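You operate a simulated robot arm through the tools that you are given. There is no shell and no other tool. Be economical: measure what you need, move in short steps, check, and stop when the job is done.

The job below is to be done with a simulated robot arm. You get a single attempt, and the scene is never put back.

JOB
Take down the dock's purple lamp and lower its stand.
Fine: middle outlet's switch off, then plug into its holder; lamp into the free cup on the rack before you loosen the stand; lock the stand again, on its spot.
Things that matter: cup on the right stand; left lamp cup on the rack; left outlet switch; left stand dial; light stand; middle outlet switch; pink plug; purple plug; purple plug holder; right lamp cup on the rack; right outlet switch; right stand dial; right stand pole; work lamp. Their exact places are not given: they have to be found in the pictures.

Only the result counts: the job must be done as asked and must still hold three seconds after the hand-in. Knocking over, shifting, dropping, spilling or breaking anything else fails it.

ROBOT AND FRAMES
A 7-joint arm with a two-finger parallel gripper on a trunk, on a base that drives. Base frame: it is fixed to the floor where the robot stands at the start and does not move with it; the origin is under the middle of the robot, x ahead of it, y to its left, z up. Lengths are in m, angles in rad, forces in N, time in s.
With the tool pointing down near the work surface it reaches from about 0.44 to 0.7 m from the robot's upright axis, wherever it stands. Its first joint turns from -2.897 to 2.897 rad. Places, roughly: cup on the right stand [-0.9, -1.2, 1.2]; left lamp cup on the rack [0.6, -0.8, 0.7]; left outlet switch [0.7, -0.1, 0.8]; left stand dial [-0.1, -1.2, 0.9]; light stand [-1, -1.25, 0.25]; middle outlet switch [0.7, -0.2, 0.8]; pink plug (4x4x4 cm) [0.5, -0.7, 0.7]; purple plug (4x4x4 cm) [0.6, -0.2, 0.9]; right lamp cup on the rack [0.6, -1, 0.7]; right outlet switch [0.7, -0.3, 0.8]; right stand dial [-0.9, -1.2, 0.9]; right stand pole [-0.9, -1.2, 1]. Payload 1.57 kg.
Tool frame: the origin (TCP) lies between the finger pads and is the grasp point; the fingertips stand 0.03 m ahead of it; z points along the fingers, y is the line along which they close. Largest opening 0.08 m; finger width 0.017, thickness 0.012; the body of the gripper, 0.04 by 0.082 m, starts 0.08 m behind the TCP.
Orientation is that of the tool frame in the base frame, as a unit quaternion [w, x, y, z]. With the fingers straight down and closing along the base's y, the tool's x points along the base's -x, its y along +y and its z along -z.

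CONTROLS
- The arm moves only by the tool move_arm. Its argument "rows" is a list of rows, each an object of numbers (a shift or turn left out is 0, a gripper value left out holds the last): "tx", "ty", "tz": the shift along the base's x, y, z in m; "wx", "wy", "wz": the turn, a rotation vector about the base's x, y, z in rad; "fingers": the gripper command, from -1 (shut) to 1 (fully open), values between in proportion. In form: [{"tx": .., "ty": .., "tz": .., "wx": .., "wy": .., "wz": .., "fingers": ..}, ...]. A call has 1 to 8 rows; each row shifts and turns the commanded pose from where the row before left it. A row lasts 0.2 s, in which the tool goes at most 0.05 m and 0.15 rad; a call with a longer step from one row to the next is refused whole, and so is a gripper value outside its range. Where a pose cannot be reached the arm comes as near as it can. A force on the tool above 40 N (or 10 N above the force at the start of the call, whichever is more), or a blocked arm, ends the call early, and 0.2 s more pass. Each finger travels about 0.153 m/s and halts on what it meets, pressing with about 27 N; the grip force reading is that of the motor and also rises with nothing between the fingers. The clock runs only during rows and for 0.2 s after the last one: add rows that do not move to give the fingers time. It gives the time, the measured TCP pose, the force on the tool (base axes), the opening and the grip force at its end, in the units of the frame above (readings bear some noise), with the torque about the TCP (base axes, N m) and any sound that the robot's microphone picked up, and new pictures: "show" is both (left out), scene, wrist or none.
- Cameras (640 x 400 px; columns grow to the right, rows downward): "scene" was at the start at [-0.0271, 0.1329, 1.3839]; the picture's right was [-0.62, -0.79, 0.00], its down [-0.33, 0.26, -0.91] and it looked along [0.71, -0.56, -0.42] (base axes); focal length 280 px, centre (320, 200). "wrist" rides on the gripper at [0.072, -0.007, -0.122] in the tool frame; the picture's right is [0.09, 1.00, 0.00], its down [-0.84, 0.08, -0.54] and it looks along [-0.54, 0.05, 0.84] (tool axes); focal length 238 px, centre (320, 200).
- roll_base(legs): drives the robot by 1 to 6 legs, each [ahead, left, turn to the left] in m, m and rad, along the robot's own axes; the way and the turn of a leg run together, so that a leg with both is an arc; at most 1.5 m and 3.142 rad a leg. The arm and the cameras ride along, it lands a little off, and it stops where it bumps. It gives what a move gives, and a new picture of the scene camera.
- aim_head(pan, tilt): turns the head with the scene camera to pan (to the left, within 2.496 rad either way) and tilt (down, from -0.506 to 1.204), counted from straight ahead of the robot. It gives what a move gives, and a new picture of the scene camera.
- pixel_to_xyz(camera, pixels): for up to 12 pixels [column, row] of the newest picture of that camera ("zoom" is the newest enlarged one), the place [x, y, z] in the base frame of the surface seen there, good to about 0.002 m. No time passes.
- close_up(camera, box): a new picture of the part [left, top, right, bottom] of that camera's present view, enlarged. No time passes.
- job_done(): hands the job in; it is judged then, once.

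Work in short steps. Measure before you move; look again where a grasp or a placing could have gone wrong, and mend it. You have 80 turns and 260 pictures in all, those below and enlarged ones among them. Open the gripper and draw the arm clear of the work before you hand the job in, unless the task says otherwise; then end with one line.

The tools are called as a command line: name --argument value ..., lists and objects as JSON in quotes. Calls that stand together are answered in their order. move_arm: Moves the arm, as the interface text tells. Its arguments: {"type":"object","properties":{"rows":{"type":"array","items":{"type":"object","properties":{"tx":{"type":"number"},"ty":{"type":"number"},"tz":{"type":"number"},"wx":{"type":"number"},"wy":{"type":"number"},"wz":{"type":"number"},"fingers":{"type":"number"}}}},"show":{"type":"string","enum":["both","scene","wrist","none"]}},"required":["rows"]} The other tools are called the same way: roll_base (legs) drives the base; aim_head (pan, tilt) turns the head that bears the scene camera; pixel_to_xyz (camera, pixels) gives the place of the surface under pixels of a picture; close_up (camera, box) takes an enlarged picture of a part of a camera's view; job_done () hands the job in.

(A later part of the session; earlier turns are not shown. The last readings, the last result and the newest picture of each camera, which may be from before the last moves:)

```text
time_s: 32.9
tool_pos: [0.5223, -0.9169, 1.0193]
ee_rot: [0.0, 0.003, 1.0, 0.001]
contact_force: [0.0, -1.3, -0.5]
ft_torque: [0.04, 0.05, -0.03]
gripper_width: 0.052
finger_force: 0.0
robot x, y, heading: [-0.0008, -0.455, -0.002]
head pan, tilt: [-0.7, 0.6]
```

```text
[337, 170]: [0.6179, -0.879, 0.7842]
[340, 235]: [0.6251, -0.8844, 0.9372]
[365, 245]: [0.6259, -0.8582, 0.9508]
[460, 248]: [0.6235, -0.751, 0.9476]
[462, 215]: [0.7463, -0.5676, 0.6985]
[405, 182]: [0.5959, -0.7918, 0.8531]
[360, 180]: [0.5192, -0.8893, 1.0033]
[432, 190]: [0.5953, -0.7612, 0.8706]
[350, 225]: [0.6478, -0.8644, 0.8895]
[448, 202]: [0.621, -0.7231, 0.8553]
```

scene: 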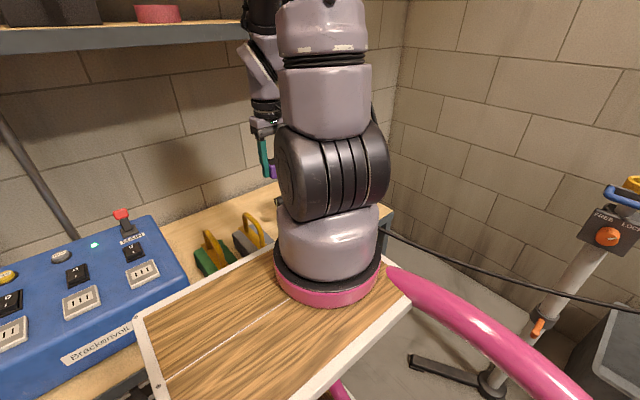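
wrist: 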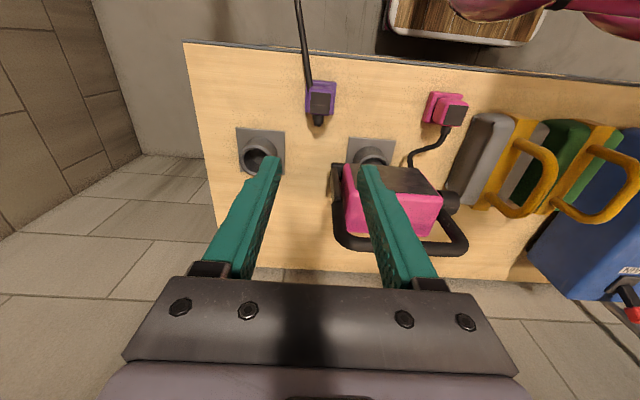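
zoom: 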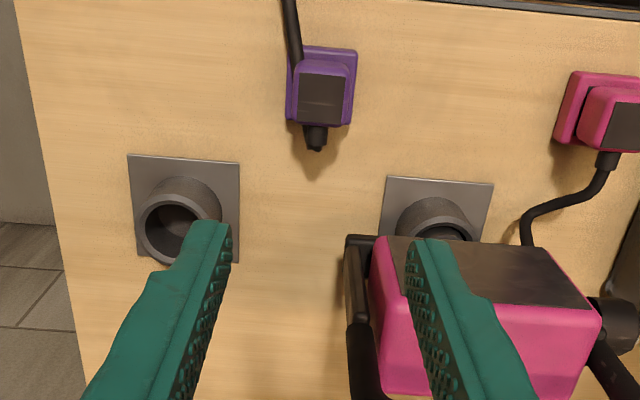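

Right cup centre ≈ (0.631,-1.0195), rim z≈0.747; the pink lamp's handle bar sits at z≈0.945 along y, 0.2 above its cup rim. I raise the arm, bring the tool in front of the robot and turn it 90° so that the fingers will close fore-and-aft.

move_arm --rows '[{"tz": 0.045, "fingers": 1}, {"tz": 0.04, "wz": 0.14}, {"ty": 0.045, "wz": 0.14}, {"ty": 0.045, "wz": 0.14}, {"ty": 0.045, "wz": 0.14}, {"ty": 0.045, "wz": 0.14}, {"ty": 0.045, "wz": 0.14}, {"ty": 0.045, "wz": 0.14}]' --show "none"

move_arm --rows '[{"ty": 0.045, "wz": 0.14}, {"ty": 0.045, "wz": 0.14}, {"ty": 0.045, "wz": 0.14}, {"ty": 0.045, "wz": 0.15}, {}]' --show "none"

aim_head --pan -2.1 --tilt 0.4

```text
time_s: 34.7
tool_pos: [0.5207, -0.6463, 1.1045]
ee_rot: [0.0, -0.468, 0.884, 0.0]
contact_force: [-0.3, 0.6, -0.6]
ft_torque: [0.02, -0.01, 0.01]
gripper_width: 0.0799
finger_force: 0.1
robot x, y, heading: [-0.0014, -0.4528, -0.008]
head pan, tilt: [-0.7, 0.6]
```

```text
time_s: 35.9
tool_pos: [0.5194, -0.4649, 1.1061]
ee_rot: [0.0, -0.697, 0.717, -0.001]
contact_force: [-0.1, -0.3, 0.1]
ft_torque: [0.01, -0.03, 0.0]
gripper_width: 0.0801
finger_force: 0.1
robot x, y, heading: [-0.001, -0.4566, -0.009]
head pan, tilt: [-0.7, 0.6]
```

```text
time_s: 37.4
tool_pos: [0.5193, -0.4664, 1.1049]
ee_rot: [-0.001, -0.697, 0.717, 0.0]
contact_force: [0.1, 0.8, -0.3]
ft_torque: [0.0, 0.0, -0.04]
gripper_width: 0.0796
finger_force: 0.0
robot x, y, heading: [-0.0012, -0.4534, -0.003]
head pan, tilt: [-2.1, 0.4]
```

scene: 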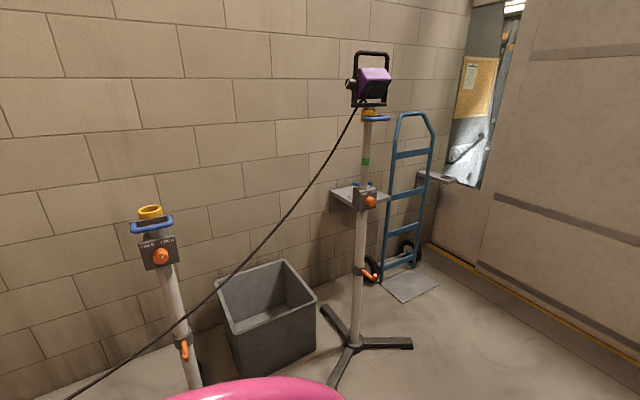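

Measuring the stand's legs and lamp bar from here.

pixel_to_xyz --camera "scene" --pixels '[[410, 343], [325, 310], [332, 385], [355, 345], [371, 53], [357, 55], [386, 56], [370, 117], [371, 203], [366, 162], [340, 367], [352, 88]]'

close_up --camera "scene" --box '[325, 40, 425, 215]'

```text
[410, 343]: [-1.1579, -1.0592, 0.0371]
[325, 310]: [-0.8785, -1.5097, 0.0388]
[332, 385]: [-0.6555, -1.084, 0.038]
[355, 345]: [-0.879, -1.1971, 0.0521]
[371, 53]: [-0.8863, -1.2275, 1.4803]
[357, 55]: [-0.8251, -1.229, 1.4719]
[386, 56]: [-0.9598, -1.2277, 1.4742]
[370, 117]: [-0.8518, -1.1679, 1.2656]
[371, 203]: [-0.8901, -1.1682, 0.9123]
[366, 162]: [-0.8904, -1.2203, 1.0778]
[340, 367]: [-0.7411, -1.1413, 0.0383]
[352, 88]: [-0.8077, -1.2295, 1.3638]
```

```text
2.29 times, centred on (375, 128) of scene
```

zoom: 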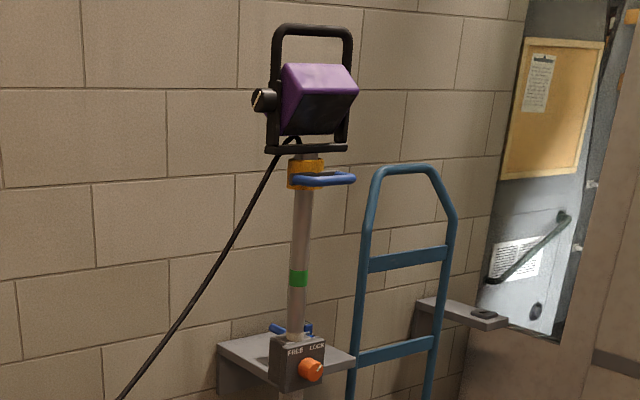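

Bar centre ≈ (-0.893,-1.234,1.473); front leg tips reach y≈-1.06. I drive back 0.89 m and turn right 90° to face the stand.

roll_base --legs '[[-0.89, 0, 0], [0, 0, -1.566]]'

aim_head --pan 0 --tilt 0.25

```text
time_s: 46.0
tool_pos: [-0.9081, -0.9714, 1.1052]
ee_rot: [0.001, 0.014, 1.0, 0.0]
contact_force: [-0.7, 0.0, -0.5]
ft_torque: [-0.01, 0.03, 0.04]
gripper_width: 0.0801
finger_force: 0.0
robot x, y, heading: [-0.8986, -0.4538, -1.571]
head pan, tilt: [-2.1, 0.4]
```

scene: 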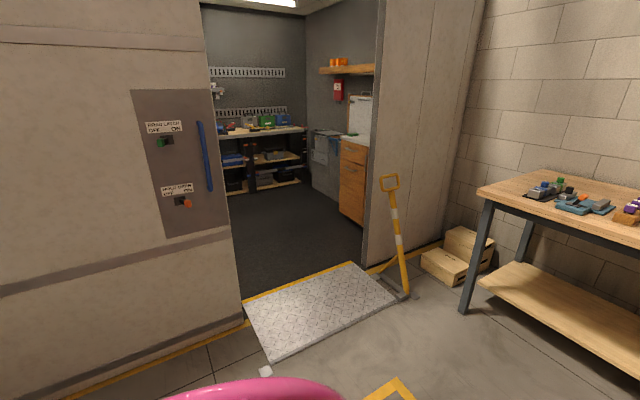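

```text
time_s: 48.0
tool_pos: [-0.9079, -0.9722, 1.1054]
ee_rot: [0.001, 0.014, 1.0, 0.0]
contact_force: [-0.3, 1.1, 0.2]
ft_torque: [0.0, 0.0, 0.01]
gripper_width: 0.0801
finger_force: 0.0
robot x, y, heading: [-0.8958, -0.4514, -1.577]
head pan, tilt: [0.0, 0.25]
```

scene: 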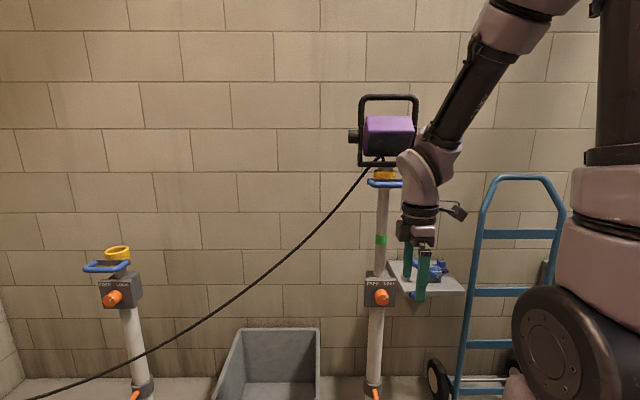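

Fingers now close along y over the lamp's bar direction x. I raise the tool in front of the lamp.

move_arm --rows '[{"tz": 0.05}, {"tz": 0.05}, {"tz": 0.05}, {"tz": 0.05}, {"tz": 0.05}, {"tz": 0.05}, {"tz": 0.05}, {"tz": 0.05}]' --show "none"

move_arm --rows '[{"tz": 0.045}, {}]'

```text
time_s: 49.8
tool_pos: [-0.9082, -0.9717, 1.5071]
ee_rot: [0.0, 0.014, 1.0, 0.001]
contact_force: [-0.5, 0.2, 0.2]
ft_torque: [0.03, 0.0, 0.04]
gripper_width: 0.0797
finger_force: 0.0
robot x, y, heading: [-0.8986, -0.4491, -1.577]
head pan, tilt: [0.0, 0.25]
```

```text
time_s: 50.4
tool_pos: [-0.9068, -0.9726, 1.5495]
ee_rot: [0.0, 0.014, 1.0, 0.0]
contact_force: [0.6, -0.5, 0.4]
ft_torque: [0.01, 0.01, -0.04]
gripper_width: 0.0801
finger_force: 0.0
robot x, y, heading: [-0.8984, -0.4509, -1.575]
head pan, tilt: [0.0, 0.25]
```

scene: 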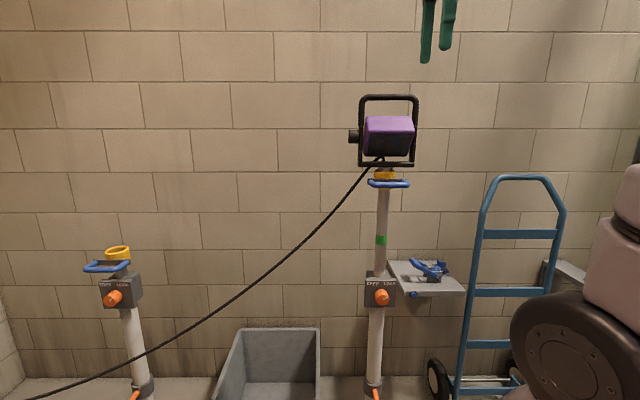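
wrist: 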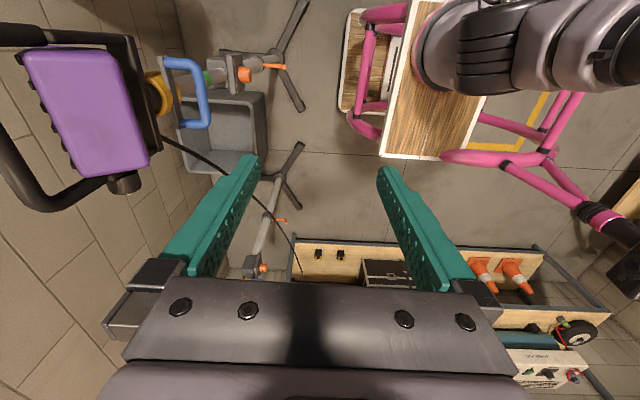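

I measure the bar, handle, cup and dial from this squarer view, and zoom.

pixel_to_xyz --camera "scene" --pixels '[[388, 97], [366, 99], [411, 98], [388, 118], [388, 150], [384, 185], [380, 176], [382, 297], [381, 240], [374, 320], [387, 140], [355, 136]]'

close_up --camera "scene" --box '[335, 85, 435, 195]'

close_up --camera "scene" --box '[340, 230, 430, 320]'

```text
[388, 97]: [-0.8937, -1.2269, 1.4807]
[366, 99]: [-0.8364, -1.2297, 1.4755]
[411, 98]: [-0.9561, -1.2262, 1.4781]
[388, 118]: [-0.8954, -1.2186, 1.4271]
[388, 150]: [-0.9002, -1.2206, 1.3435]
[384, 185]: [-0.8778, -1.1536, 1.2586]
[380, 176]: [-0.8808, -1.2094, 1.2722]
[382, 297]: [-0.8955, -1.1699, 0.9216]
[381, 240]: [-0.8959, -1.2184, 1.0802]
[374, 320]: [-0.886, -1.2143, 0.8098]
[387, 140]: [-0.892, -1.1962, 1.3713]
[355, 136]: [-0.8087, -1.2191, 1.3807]
```

```text
3.64 times, centred on (385, 140) of scene
```

zoom: 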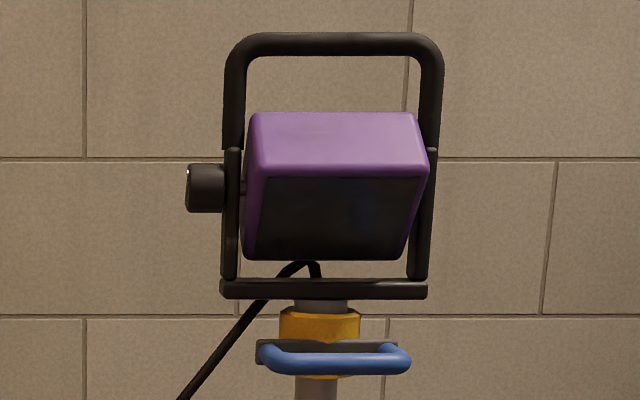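

```text
4.44 times, centred on (385, 275) of scene
```

zoom: 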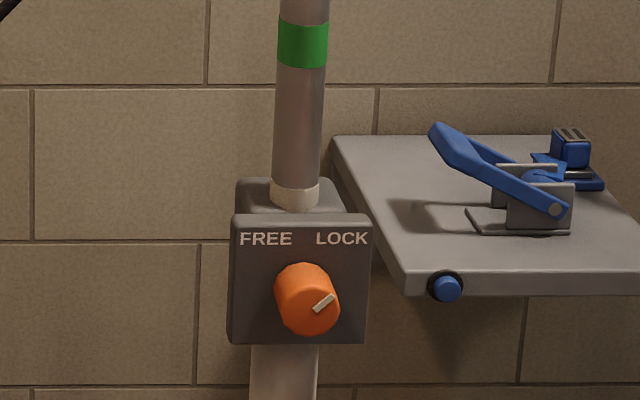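

Bar centre ≈ (-0.896,-1.235,1.473). Drive ahead 0.2 m so that the bar is well within reach (tips are 4 cm above the bar).

roll_base --legs '[[0.2, 0, 0]]'

```text
time_s: 51.9
tool_pos: [-0.9087, -1.1723, 1.5491]
ee_rot: [0.0, 0.014, 1.0, 0.0]
contact_force: [-0.1, -0.2, -1.0]
ft_torque: [0.01, 0.01, -0.01]
gripper_width: 0.0797
finger_force: 0.0
robot x, y, heading: [-0.8973, -0.6484, -1.58]
head pan, tilt: [0.0, 0.25]
```

scene: 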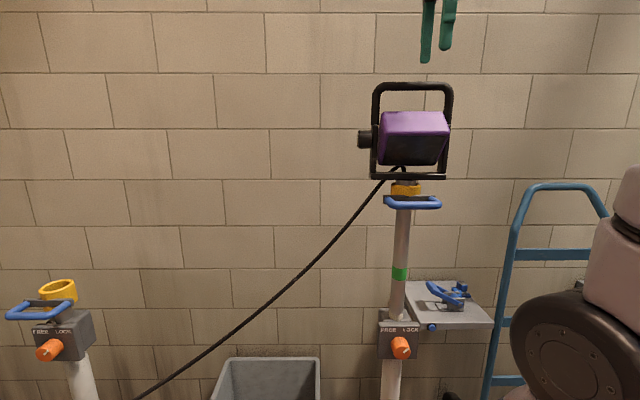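

Bar at (412,86) again measured; then I move over it.

pixel_to_xyz --camera "scene" --pixels '[[412, 86], [385, 88], [440, 86], [412, 83], [402, 348]]'

move_arm --rows '[{"tx": 0.006, "ty": -0.03}, {"tx": 0.006, "ty": -0.033}, {}]'

```text
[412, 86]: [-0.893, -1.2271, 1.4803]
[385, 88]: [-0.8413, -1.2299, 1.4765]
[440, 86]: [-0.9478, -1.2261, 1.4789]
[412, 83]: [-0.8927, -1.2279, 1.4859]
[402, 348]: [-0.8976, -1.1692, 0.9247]
```

```text
time_s: 52.7
tool_pos: [-0.8973, -1.2338, 1.5506]
ee_rot: [0.0, 0.016, 1.0, 0.0]
contact_force: [0.2, -0.2, 0.6]
ft_torque: [-0.04, 0.01, 0.01]
gripper_width: 0.08
finger_force: 0.1
robot x, y, heading: [-0.8996, -0.6499, -1.58]
head pan, tilt: [0.0, 0.25]
```

scene: 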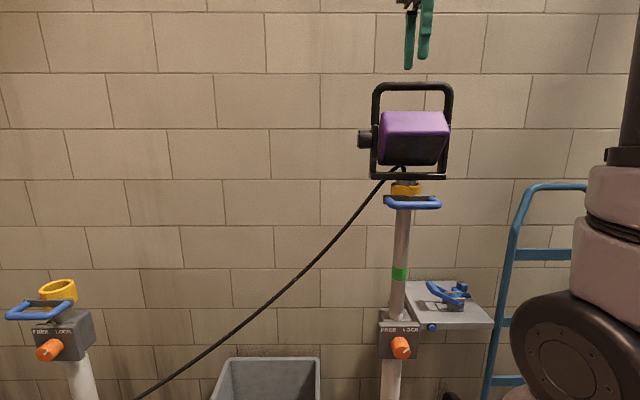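
wrist: 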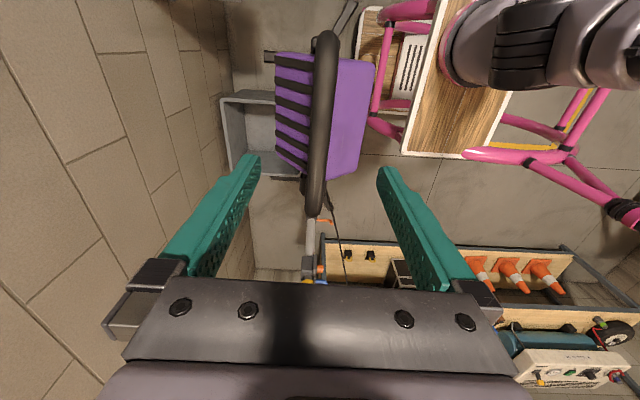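

The bar (322,120) lies midway between the fingers. Lower to TCP z≈1.474.

move_arm --rows '[{"tz": -0.03}, {"tz": -0.03}, {"tz": -0.016}, {}]' --show "wrist"

```text
time_s: 53.7
tool_pos: [-0.8971, -1.2347, 1.4737]
ee_rot: [0.0, 0.015, 1.0, 0.0]
contact_force: [-0.3, 0.0, 0.5]
ft_torque: [-0.02, 0.0, -0.01]
gripper_width: 0.08
finger_force: 0.1
robot x, y, heading: [-0.8949, -0.6545, -1.578]
head pan, tilt: [0.0, 0.25]
```

wrist: 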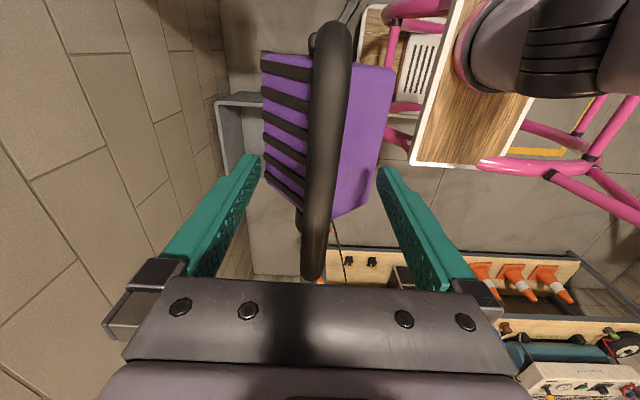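

Close the fingers on the bar.

move_arm --rows '[{"fingers": -0.5}, {"fingers": -1}, {}, {}]'

```text
time_s: 54.7
tool_pos: [-0.8973, -1.2342, 1.4744]
ee_rot: [0.0, 0.015, 1.0, 0.0]
contact_force: [0.3, -0.9, -0.3]
ft_torque: [-0.03, -0.01, -0.01]
gripper_width: 0.0165
finger_force: 26.6
robot x, y, heading: [-0.8992, -0.6512, -1.581]
head pan, tilt: [0.0, 0.25]
```

scene: 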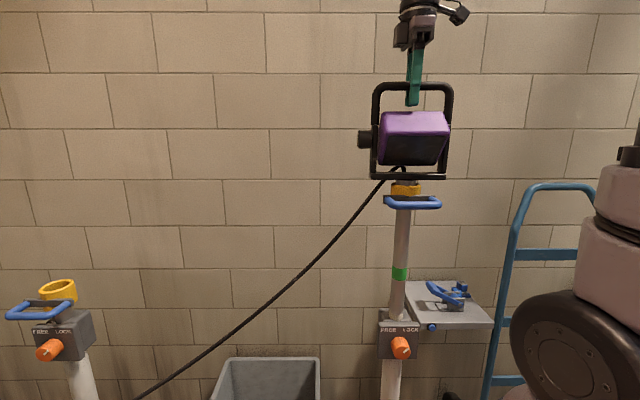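
wrist: 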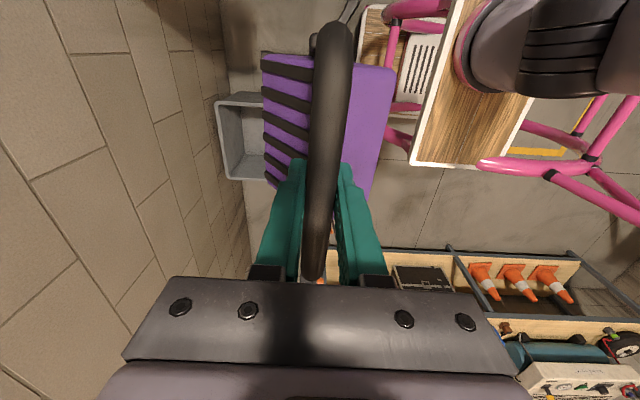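

Bar gripped (0.0165 m). Lift straight up in small steps, watching forces.

move_arm --rows '[{"tz": 0.005}, {"tz": 0.01}, {"tz": 0.015}, {"tz": 0.02}, {"tz": 0.025}, {"tz": 0.025}, {}]'

```text
time_s: 56.3
tool_pos: [-0.8955, -1.2348, 1.5733]
ee_rot: [0.001, 0.016, 1.0, -0.001]
contact_force: [-0.1, 0.6, -9.1]
ft_torque: [0.02, -0.01, 0.02]
gripper_width: 0.0167
finger_force: 27.3
robot x, y, heading: [-0.9001, -0.6479, -1.579]
head pan, tilt: [0.0, 0.25]
```

scene: 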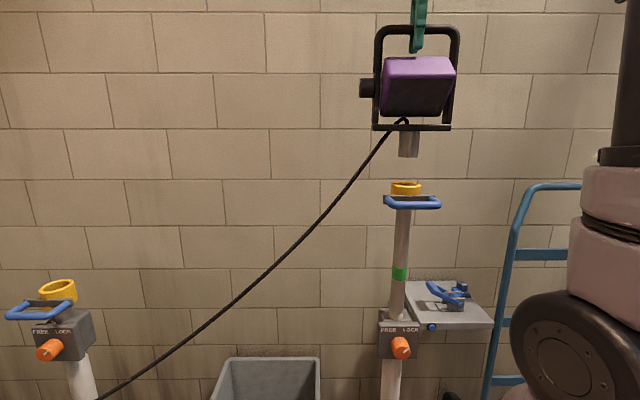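
wrist: 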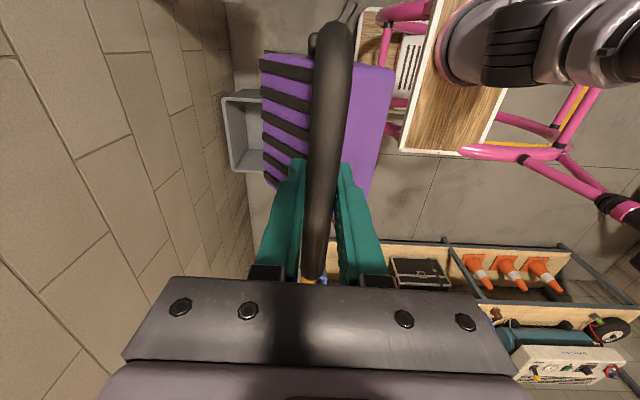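

The lamp is free of the cup, hanging straight. I measure spigot bottom and stand cup rim relative to the tool.

pixel_to_xyz --camera "scene" --pixels '[[409, 155], [409, 133], [412, 127], [405, 184], [405, 182], [404, 190], [418, 28], [412, 60]]'

close_up --camera "scene" --box '[350, 20, 470, 220]'

```text
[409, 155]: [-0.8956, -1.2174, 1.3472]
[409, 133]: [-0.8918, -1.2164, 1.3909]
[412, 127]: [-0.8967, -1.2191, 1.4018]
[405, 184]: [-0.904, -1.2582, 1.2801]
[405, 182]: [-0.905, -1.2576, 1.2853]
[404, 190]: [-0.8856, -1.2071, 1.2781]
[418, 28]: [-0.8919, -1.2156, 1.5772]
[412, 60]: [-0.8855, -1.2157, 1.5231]
```

```text
2.00 times, centred on (410, 120) of scene
```

zoom: 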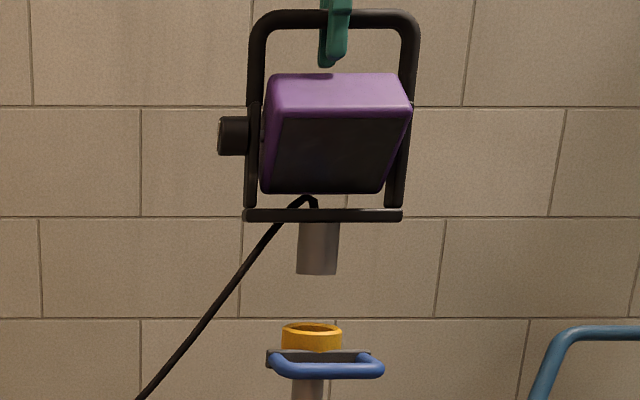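

Spigot bottom is 0.228 below the TCP. I back off 0.2 m and turn left 90°.

roll_base --legs '[[-0.2, 0, 0], [0, 0, 0.79], [0, 0, 0.788]]'

aim_head --pan -0.35 --tilt 0.35

```text
time_s: 62.1
tool_pos: [-0.314, -0.4374, 1.5738]
ee_rot: [0.0, -0.704, 0.71, 0.0]
contact_force: [-1.1, -0.5, -8.8]
ft_torque: [0.02, 0.03, 0.0]
gripper_width: 0.0169
finger_force: 26.9
robot x, y, heading: [-0.8958, -0.4517, 0.015]
head pan, tilt: [0.0, 0.25]
```

scene: 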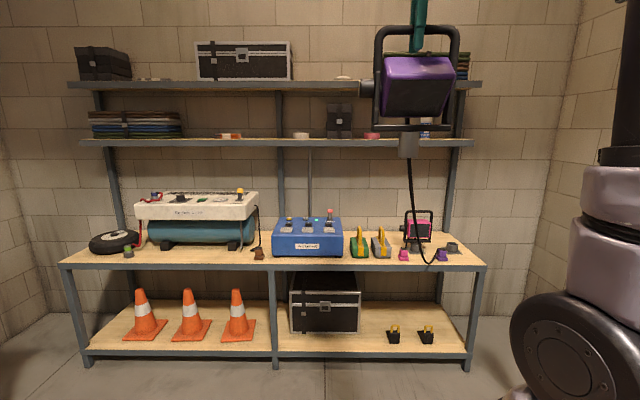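

```text
time_s: 62.9
tool_pos: [-0.3139, -0.4383, 1.5735]
ee_rot: [0.001, -0.704, 0.71, 0.0]
contact_force: [1.2, -0.6, -10.1]
ft_torque: [0.0, -0.02, -0.02]
gripper_width: 0.0166
finger_force: 27.1
robot x, y, heading: [-0.8971, -0.4542, 0.006]
head pan, tilt: [-0.351, 0.351]
```

scene: 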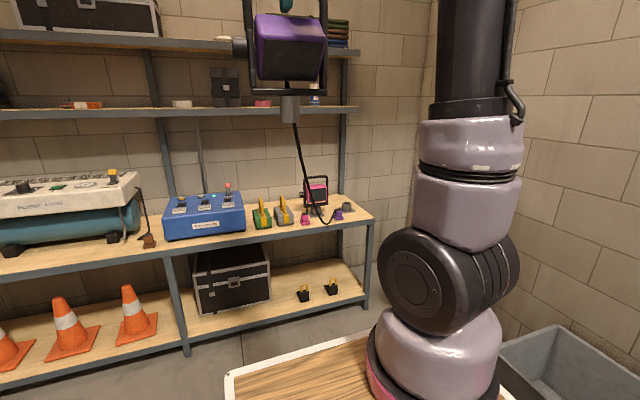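

Measuring the shelf edges, bench front edge and its right end.

pixel_to_xyz --camera "scene" --pixels '[[200, 114], [352, 109], [355, 54], [373, 215], [280, 243], [348, 204], [316, 180], [338, 212], [344, 140]]'

```text
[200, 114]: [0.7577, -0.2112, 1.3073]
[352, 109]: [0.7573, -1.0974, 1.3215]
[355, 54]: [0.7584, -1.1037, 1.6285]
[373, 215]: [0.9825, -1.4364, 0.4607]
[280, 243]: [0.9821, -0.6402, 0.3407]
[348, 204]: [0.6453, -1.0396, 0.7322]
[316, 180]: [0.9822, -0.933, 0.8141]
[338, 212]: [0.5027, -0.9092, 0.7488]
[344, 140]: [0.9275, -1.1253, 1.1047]
```

Shelf front edge is at x≈0.757, so the cup at x 0.631 is approachable from above. I lower the lamp to z≈1.27 and drive to about (0,-0.66).

move_arm --rows '[{"tz": -0.05}, {"tz": -0.05}, {"tz": -0.05}, {"tz": -0.05}, {"tz": -0.05}, {"tz": -0.05}, {}]' --show "none"

roll_base --legs '[[0.5, -0.2, 0], [0.387, 0, 0]]'

```text
time_s: 64.5
tool_pos: [-0.3154, -0.439, 1.2713]
ee_rot: [0.001, -0.703, 0.711, 0.0]
contact_force: [-0.6, 0.6, -9.1]
ft_torque: [0.02, -0.02, 0.03]
gripper_width: 0.0168
finger_force: 27.7
robot x, y, heading: [-0.8982, -0.4527, 0.01]
head pan, tilt: [-0.351, 0.351]
```

```text
time_s: 69.7
tool_pos: [0.5703, -0.6291, 1.2719]
ee_rot: [0.0, -0.704, 0.71, 0.0]
contact_force: [-0.2, 0.2, -8.8]
ft_torque: [0.01, 0.0, -0.03]
gripper_width: 0.0167
finger_force: 26.8
robot x, y, heading: [-0.0101, -0.6432, 0.013]
head pan, tilt: [-0.351, 0.351]
```

scene: 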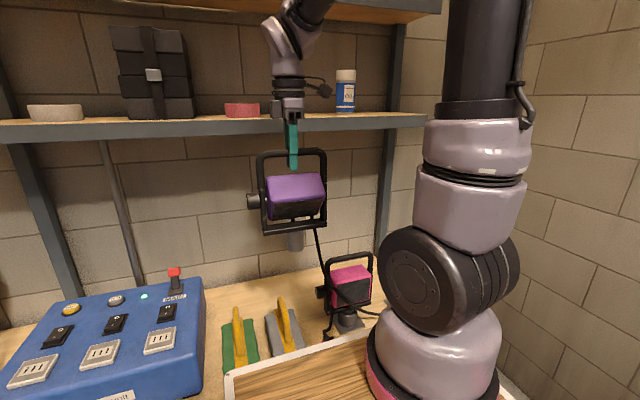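

Now move right at this height over the free cup, 0.39 m.

move_arm --rows '[{"ty": -0.048}, {"ty": -0.048}, {"ty": -0.048}, {"ty": -0.048}, {"ty": -0.048}, {"ty": -0.048, "tx": 0.01}, {"ty": -0.048, "tx": 0.01}]' --show "none"

move_arm --rows '[{"ty": -0.035, "tx": 0.02}, {"ty": -0.0185, "tx": 0.02}, {}]'

```text
time_s: 71.2
tool_pos: [0.5916, -0.9642, 1.2727]
ee_rot: [-0.001, -0.704, 0.71, 0.001]
contact_force: [0.2, 0.4, -8.4]
ft_torque: [-0.01, 0.04, 0.01]
gripper_width: 0.0166
finger_force: 27.4
robot x, y, heading: [-0.0125, -0.644, 0.011]
head pan, tilt: [-0.351, 0.351]
```

```text
time_s: 72.0
tool_pos: [0.6311, -1.0178, 1.2729]
ee_rot: [0.0, -0.704, 0.711, 0.0]
contact_force: [-0.7, 0.4, -9.2]
ft_torque: [0.0, -0.01, -0.04]
gripper_width: 0.0166
finger_force: 27.1
robot x, y, heading: [-0.0122, -0.6405, 0.011]
head pan, tilt: [-0.351, 0.351]
```

scene: 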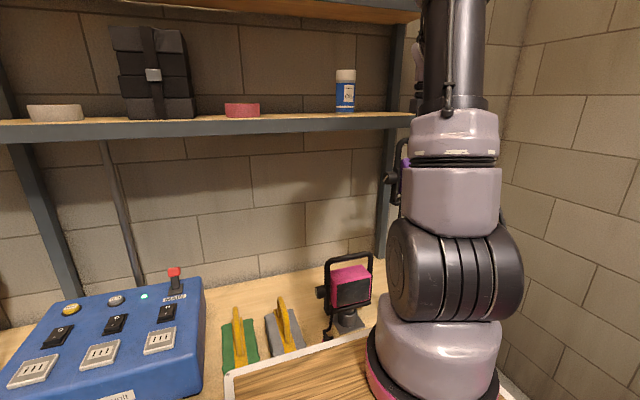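
wrist: 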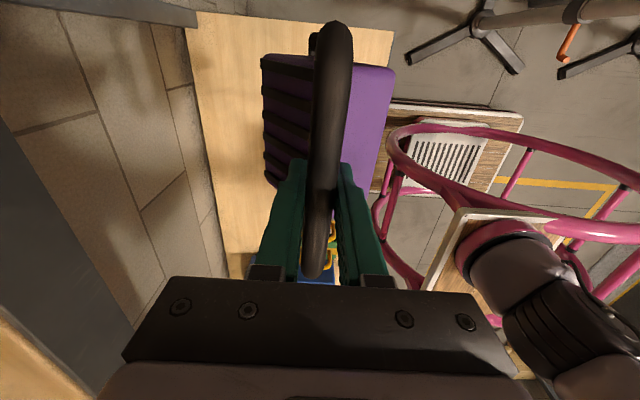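

Descend to z≈1.0 with a 1.5 mm correction in y; the spigot will then be just above the rim.

move_arm --rows '[{"ty": -0.0017, "tz": -0.045}, {"tz": -0.045}, {"tz": -0.045}, {"tz": -0.045}, {"tz": -0.045}, {"tz": -0.04}, {}]'

aim_head --pan -0.75 --tilt 0.5

```text
time_s: 73.7
tool_pos: [0.6318, -1.0196, 1.0065]
ee_rot: [0.0, -0.703, 0.711, -0.001]
contact_force: [-0.7, 0.1, -8.7]
ft_torque: [0.0, 0.01, -0.03]
gripper_width: 0.0167
finger_force: 27.3
robot x, y, heading: [-0.0121, -0.6407, 0.007]
head pan, tilt: [-0.351, 0.351]
```

scene: 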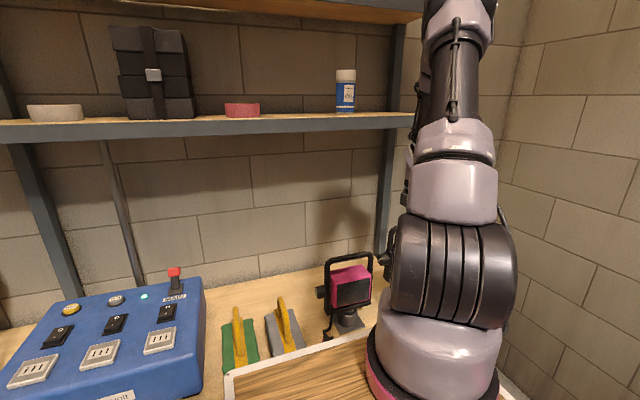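
wrist: 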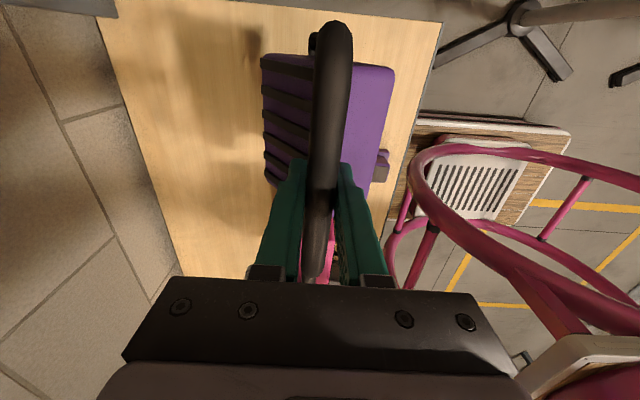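

```text
time_s: 74.5
tool_pos: [0.6313, -1.0196, 1.0069]
ee_rot: [-0.001, -0.704, 0.711, 0.0]
contact_force: [0.5, 0.1, -10.0]
ft_torque: [-0.01, 0.01, 0.0]
gripper_width: 0.0168
finger_force: 26.7
robot x, y, heading: [-0.0119, -0.6383, 0.009]
head pan, tilt: [-0.75, 0.499]
```

scene: 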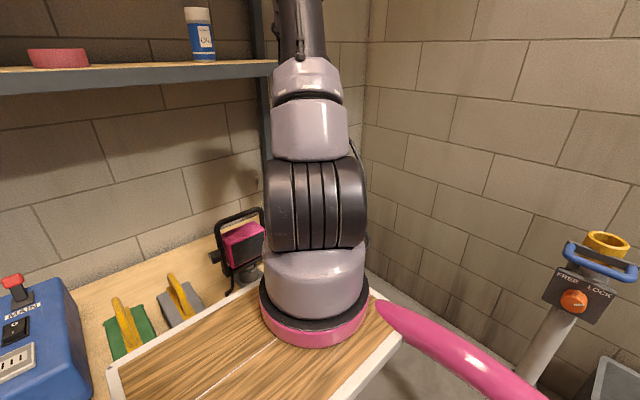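

The cup is hidden from both cameras, so I descend in small steps by force.

move_arm --rows '[{"tz": -0.02}, {"tz": -0.008}, {"tz": -0.004}, {"tz": -0.004}, {"tz": -0.004}, {}]' --show "none"

```text
time_s: 75.9
tool_pos: [0.6303, -1.0197, 0.9666]
ee_rot: [0.001, -0.703, 0.711, 0.0]
contact_force: [-2.3, 1.7, 20.7]
ft_torque: [-0.15, -0.03, -0.02]
gripper_width: 0.017
finger_force: 26.6
robot x, y, heading: [-0.0122, -0.6424, 0.011]
head pan, tilt: [-0.75, 0.499]
```

Contact at z 0.967 with the torque pointing to a rim hit on the +x/−y side; the earlier wall points also suggest the centre is near (0.628,-1.0176). I lift slightly, shift and retry.

move_arm --rows '[{"tz": 0.01}, {"tx": -0.0025, "ty": 0.002}, {"tz": -0.006}, {"tz": -0.004}, {"tz": -0.004}, {"tz": -0.004}, {}]' --show "none"

```text
time_s: 77.5
tool_pos: [0.6278, -1.0172, 0.959]
ee_rot: [-0.001, -0.703, 0.711, 0.0]
contact_force: [-0.6, 0.4, -10.3]
ft_torque: [0.03, 0.03, 0.01]
gripper_width: 0.0166
finger_force: 27.1
robot x, y, heading: [-0.0145, -0.6398, 0.016]
head pan, tilt: [-0.75, 0.499]
```

Now it goes in freely (full weight still hanging at z 0.959). Continue down to the seat.

move_arm --rows '[{"tz": -0.006}, {"tz": -0.006}, {"tz": -0.004}, {"tz": -0.003}, {}]' --show "none"

```text
time_s: 78.7
tool_pos: [0.627, -1.0191, 0.9386]
ee_rot: [0.0, -0.704, 0.711, 0.001]
contact_force: [-0.3, -0.3, -9.3]
ft_torque: [0.03, 0.05, -0.02]
gripper_width: 0.0165
finger_force: 26.8
robot x, y, heading: [-0.0128, -0.6401, 0.011]
head pan, tilt: [-0.75, 0.499]
```

move_arm --rows '[{"tz": -0.003}, {"tz": -0.002}, {"tz": -0.002}, {"tz": -0.002}, {}]' --show "wrist"

```text
time_s: 79.9
tool_pos: [0.6275, -1.0183, 0.9311]
ee_rot: [0.0, -0.704, 0.71, 0.0]
contact_force: [-0.7, 0.4, -9.8]
ft_torque: [0.03, 0.02, 0.03]
gripper_width: 0.0167
finger_force: 26.5
robot x, y, heading: [-0.012, -0.6398, 0.012]
head pan, tilt: [-0.75, 0.499]
```

wrist: 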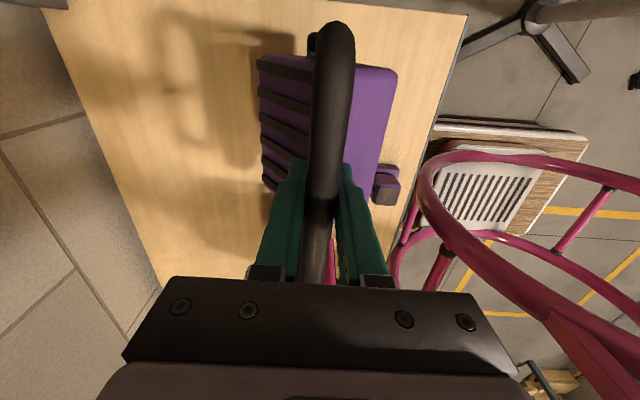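

Still hanging freely at 0.931 (the bar may have slid slightly up in the fingers at the earlier contact). Continue slowly until contact.

move_arm --rows '[{"tz": -0.003}, {"tz": -0.002}, {"tz": -0.002}, {"tz": -0.002}, {"tz": -0.002}, {}]' --show "wrist"

```text
time_s: 81.1
tool_pos: [0.6299, -1.0203, 0.9234]
ee_rot: [-0.001, -0.703, 0.711, -0.002]
contact_force: [1.4, 0.0, 9.2]
ft_torque: [0.37, 0.01, 0.0]
gripper_width: 0.0169
finger_force: 27.6
robot x, y, heading: [-0.0112, -0.6418, 0.012]
head pan, tilt: [-0.75, 0.499]
stopped in row 5: the force on the tool passed its limit at 44 N (the readings are from after the stop); the commanded pose is now the measured one
```

wrist: 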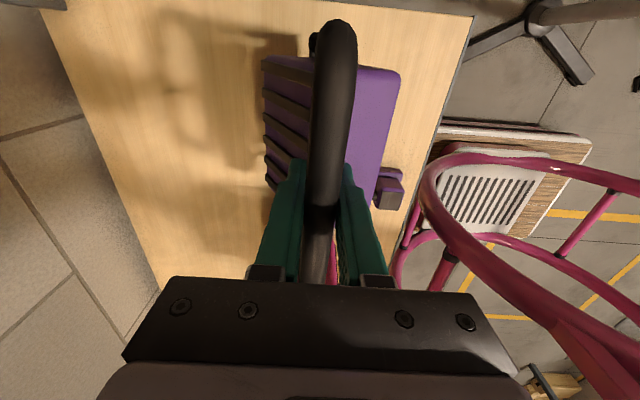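

It bottomed out 4.4 cm below the rim contact, matching the spigot depth plus a small slide. I ease off and open the fingers partway.

move_arm --rows '[{"tz": 0.001, "fingers": -0.4}, {"fingers": 0.2}, {}, {}]' --show "wrist"

```text
time_s: 82.1
tool_pos: [0.6285, -1.0181, 0.9238]
ee_rot: [0.0, -0.704, 0.71, -0.001]
contact_force: [-0.4, -0.6, 0.0]
ft_torque: [0.0, -0.01, 0.01]
gripper_width: 0.048
finger_force: 0.1
robot x, y, heading: [-0.0161, -0.6423, 0.011]
head pan, tilt: [-0.75, 0.499]
```

wrist: 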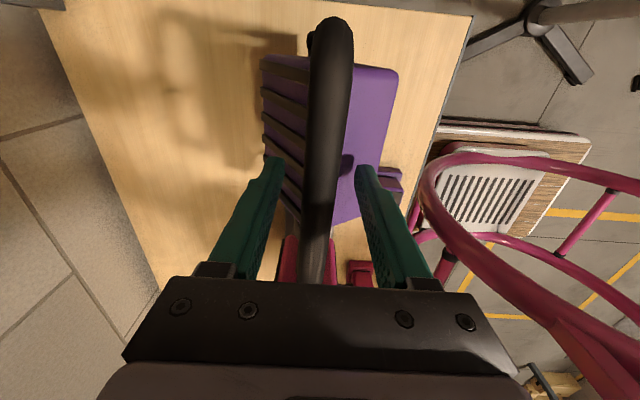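

The lamp stands by itself. I lift straight up, clear of the bar, and look.

move_arm --rows '[{"tz": 0.03}, {"tz": 0.04}, {"tz": 0.045}, {"tz": 0.045}, {"tz": 0.045}, {"tz": 0.045}, {"tz": 0.045, "tx": -0.02}, {"ty": 0.03, "tx": -0.03}]' --show "wrist"

```text
time_s: 83.9
tool_pos: [0.5798, -0.99, 1.2188]
ee_rot: [0.0, -0.704, 0.711, -0.001]
contact_force: [0.0, -0.1, 0.2]
ft_torque: [0.06, 0.01, 0.01]
gripper_width: 0.0482
finger_force: 0.0
robot x, y, heading: [-0.0111, -0.6367, 0.01]
head pan, tilt: [-0.75, 0.499]
```

wrist: 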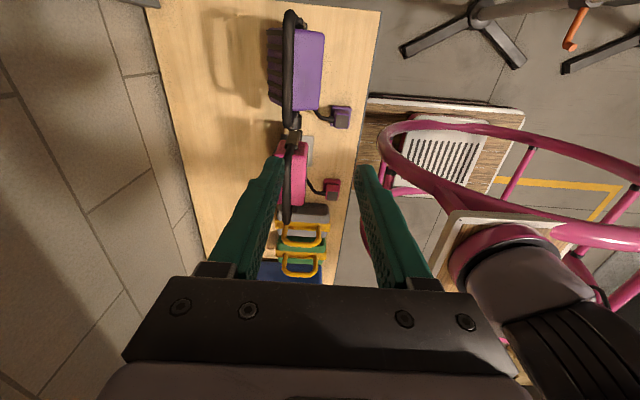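

Both lamps stand alike on the rack. I bring the arm back to the front of the robot before driving.

move_arm --rows '[{"ty": 0.045}, {"ty": 0.045}, {"ty": 0.045}, {"ty": 0.045}, {"ty": 0.045}, {"ty": 0.045}, {"ty": 0.045}, {"ty": 0.025}]' --show "none"

roll_base --legs '[[-0.3, 0, 0]]'

```text
time_s: 85.7
tool_pos: [0.5781, -0.6491, 1.2182]
ee_rot: [0.0, -0.703, 0.711, -0.001]
contact_force: [-1.1, -0.4, -0.1]
ft_torque: [0.03, 0.02, -0.04]
gripper_width: 0.0481
finger_force: 0.0
robot x, y, heading: [-0.0105, -0.6403, 0.012]
head pan, tilt: [-0.75, 0.499]
```

```text
time_s: 87.8
tool_pos: [0.2784, -0.6521, 1.2174]
ee_rot: [-0.001, -0.704, 0.71, -0.002]
contact_force: [0.6, 0.4, -0.1]
ft_torque: [-0.02, 0.01, 0.04]
gripper_width: 0.0479
finger_force: 0.0
robot x, y, heading: [-0.3118, -0.6451, 0.014]
head pan, tilt: [-0.75, 0.499]
```

scene: 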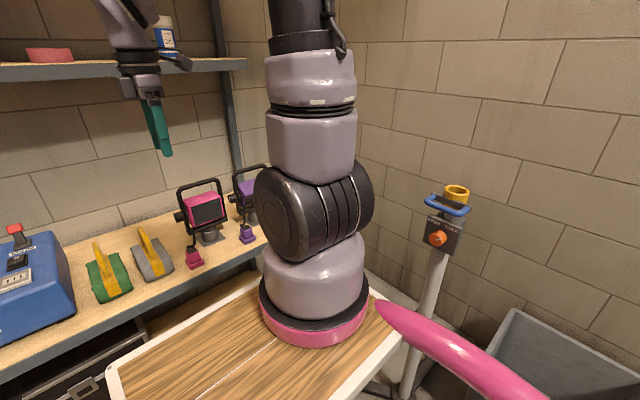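

Drive further back to about (-0.895,-0.43) and look at the rack once.

roll_base --legs '[[-0.585, 0.22, 0]]'

close_up --camera "scene" --box '[0, 100, 320, 300]'

```text
time_s: 91.2
tool_pos: [-0.3027, -0.4411, 1.2178]
ee_rot: [0.0, -0.702, 0.712, -0.001]
contact_force: [0.1, 0.5, 0.1]
ft_torque: [0.04, 0.03, 0.0]
gripper_width: 0.0478
finger_force: 0.1
robot x, y, heading: [-0.8934, -0.4329, 0.009]
head pan, tilt: [-0.75, 0.499]
```

scene: 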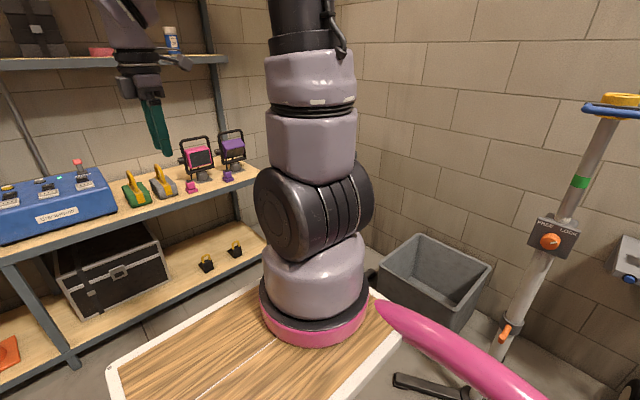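

```text
2.00 times, centred on (160, 200) of scene
```

zoom: 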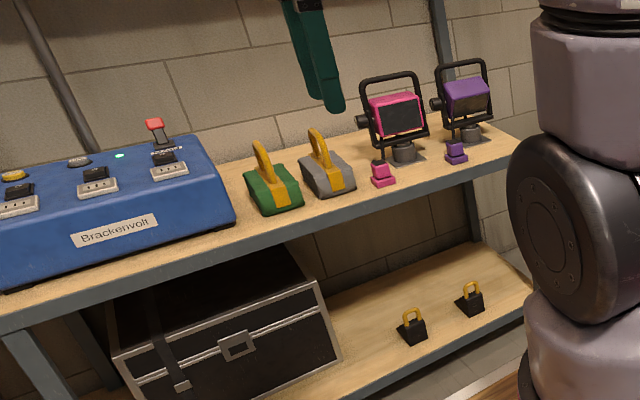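

The lamp sits properly in its cup and the plug in its holder. Turn right to face the stand, then pitch the tool to point forward (about base -x axis when facing -y).

roll_base --legs '[[0, 0, -1.58]]'

aim_head --pan 0 --tilt 0.35

```text
time_s: 95.5
tool_pos: [-0.9137, -1.0218, 1.2176]
ee_rot: [0.0, 0.016, 1.0, -0.001]
contact_force: [0.1, -0.4, -0.3]
ft_torque: [-0.03, 0.01, -0.01]
gripper_width: 0.0481
finger_force: 0.1
robot x, y, heading: [-0.8933, -0.4295, -1.574]
head pan, tilt: [-0.75, 0.499]
```

scene: 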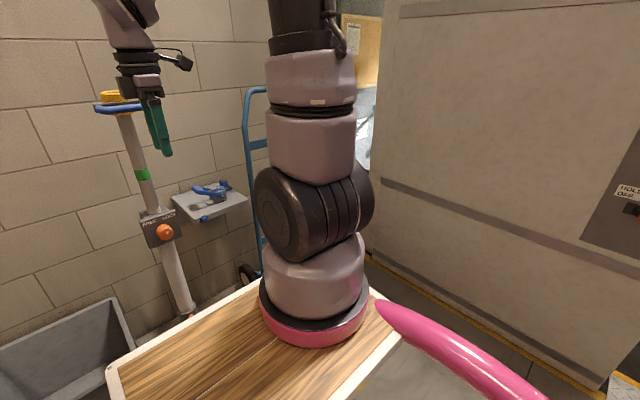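

```text
time_s: 96.6
tool_pos: [-0.9134, -1.0215, 1.2177]
ee_rot: [-0.001, 0.016, 1.0, -0.001]
contact_force: [0.0, -0.2, 0.0]
ft_torque: [0.02, -0.02, 0.01]
gripper_width: 0.0478
finger_force: 0.1
robot x, y, heading: [-0.8945, -0.4309, -1.582]
head pan, tilt: [0.0, 0.351]
```

scene: 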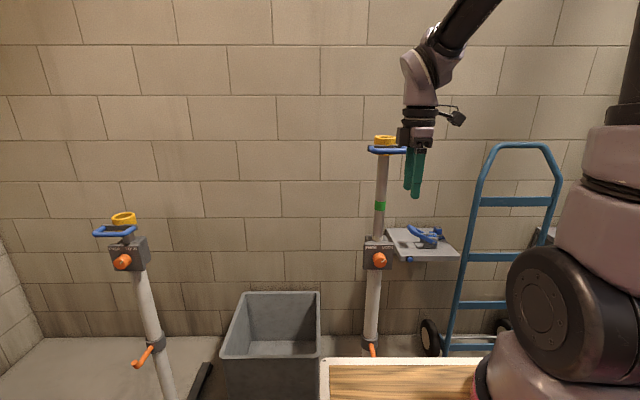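

The dial is at (378,260). I back up 0.1 m and pitch the tool to horizontal (wx -1.57) while reaching forward and lowering.

roll_base --legs '[[-0.1, 0, 0]]'

move_arm --rows '[{"wx": -0.143, "ty": -0.012, "tz": -0.02, "tx": 0.003}, {"wx": -0.143, "ty": -0.012, "tz": -0.02, "tx": 0.003}, {"wx": -0.143, "ty": -0.012, "tz": -0.02, "tx": 0.003}, {"wx": -0.143, "ty": -0.012, "tz": -0.02, "tx": 0.003}, {"wx": -0.143, "ty": -0.012, "tz": -0.02, "tx": 0.003}, {"wx": -0.143, "ty": -0.012, "tz": -0.02, "tx": 0.003}]' --show "none"

move_arm --rows '[{"wx": -0.143, "ty": -0.012, "tz": -0.02}, {"wx": -0.143, "ty": -0.012, "tz": -0.02}, {"wx": -0.143, "ty": -0.012, "tz": -0.02}, {"wx": -0.143, "ty": -0.012, "tz": -0.02}, {"wx": -0.143, "ty": -0.012, "tz": -0.02}, {}]'

```text
time_s: 97.8
tool_pos: [-0.9118, -0.9204, 1.2176]
ee_rot: [-0.001, 0.016, 1.0, -0.001]
contact_force: [-0.2, -0.8, 0.1]
ft_torque: [0.0, 0.02, -0.01]
gripper_width: 0.0479
finger_force: 0.1
robot x, y, heading: [-0.8937, -0.3313, -1.583]
head pan, tilt: [0.0, 0.351]
```

scene: 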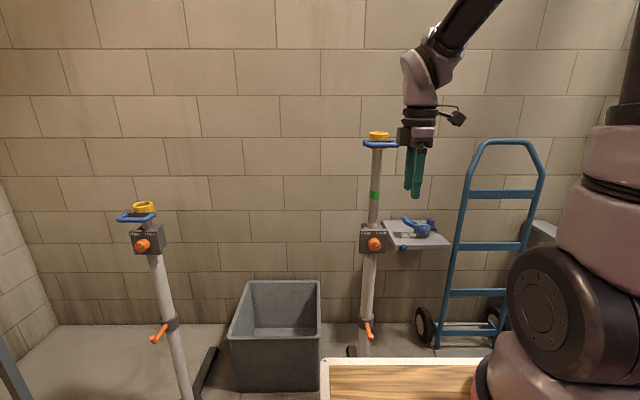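

```text
time_s: 99.2
tool_pos: [-0.9037, -0.9945, 1.1133]
ee_rot: [-0.015, 0.037, 0.926, -0.376]
contact_force: [3.2, -0.6, 1.8]
ft_torque: [0.09, 0.11, -0.1]
gripper_width: 0.0481
finger_force: 0.0
out of reach, approached as far as the arm can: row 4, 5, 6
robot x, y, heading: [-0.8926, -0.3274, -1.583]
head pan, tilt: [0.0, 0.351]
```

```text
time_s: 100.5
tool_pos: [-0.8939, -1.0473, 1.1339]
ee_rot: [-0.013, 0.013, 0.85, -0.526]
contact_force: [0.1, 0.5, -0.1]
ft_torque: [-0.01, 0.01, 0.0]
gripper_width: 0.048
finger_force: 0.0
out of reach, approached as far as the arm can: row 1, 2, 3, 4, 5
robot x, y, heading: [-0.8913, -0.3312, -1.586]
head pan, tilt: [0.0, 0.351]
```

scene: 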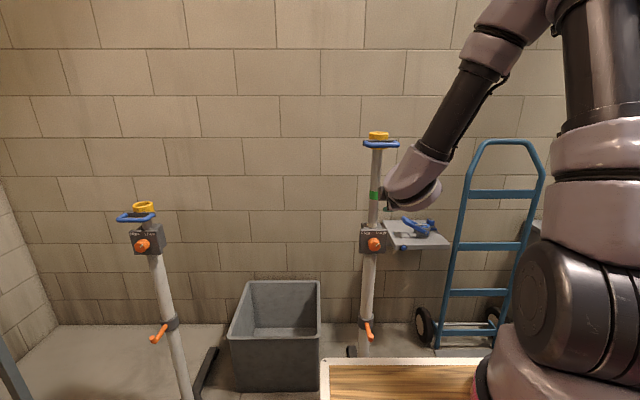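
wrist: 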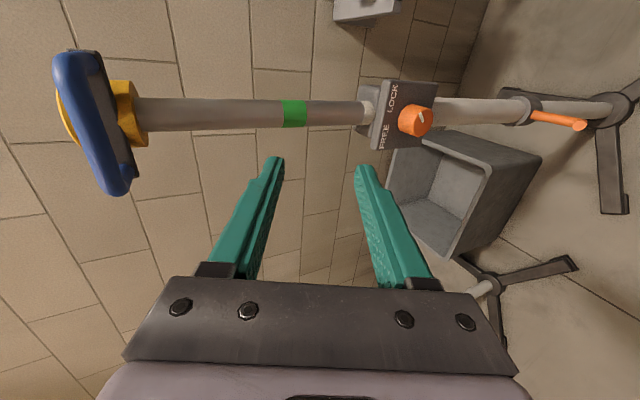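

The pitch is limited (63°) at this short distance; the forearm must be flatter, so I back up 0.17 m more and reach out further and lower while pitching.

roll_base --legs '[[-0.17, 0, 0]]'

move_arm --rows '[{"ty": -0.03, "tz": -0.035}, {"ty": -0.03, "tz": -0.035}, {"ty": -0.03, "tz": -0.035}, {"ty": -0.03, "tz": -0.035, "wx": -0.11}, {"ty": -0.03, "tz": -0.035, "wx": -0.12}, {"ty": -0.03, "tz": -0.03, "wx": -0.12}, {"ty": -0.03, "wx": -0.12}, {}]'

```text
time_s: 102.0
tool_pos: [-0.8914, -0.877, 1.1344]
ee_rot: [-0.014, 0.014, 0.85, -0.526]
contact_force: [0.6, 0.6, -0.6]
ft_torque: [0.0, -0.03, 0.01]
gripper_width: 0.0478
finger_force: 0.0
robot x, y, heading: [-0.887, -0.1629, -1.577]
head pan, tilt: [0.0, 0.351]
```

scene: 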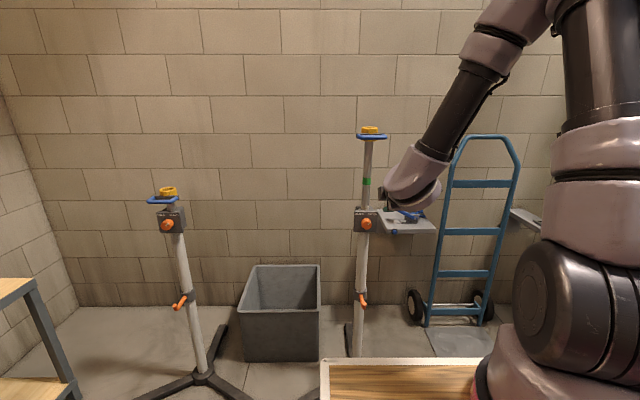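

```text
time_s: 103.8
tool_pos: [-0.9116, -0.9537, 1.132]
ee_rot: [-0.014, 0.014, 0.85, -0.526]
contact_force: [-0.2, -0.4, 0.7]
ft_torque: [-0.02, -0.03, 0.0]
gripper_width: 0.048
finger_force: 0.0
out of reach, approached as far as the arm can: row 1, 2, 3, 4, 5, 6, 7
robot x, y, heading: [-0.8882, -0.1643, -1.582]
head pan, tilt: [0.0, 0.351]
```

scene: 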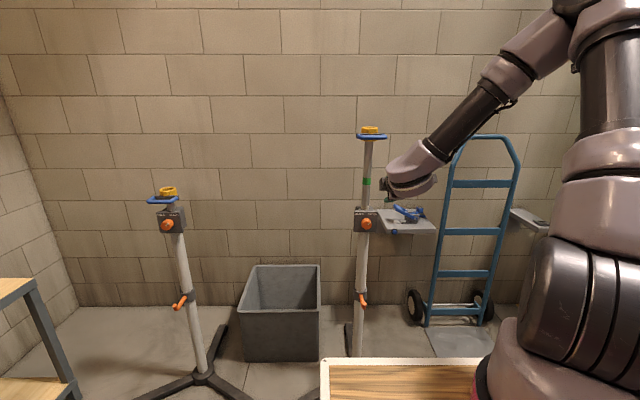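
wrist: 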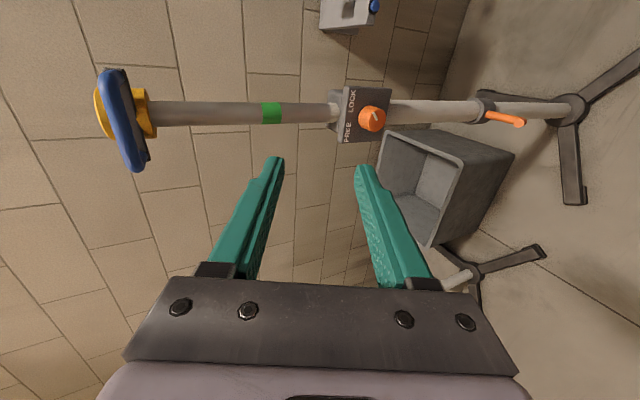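

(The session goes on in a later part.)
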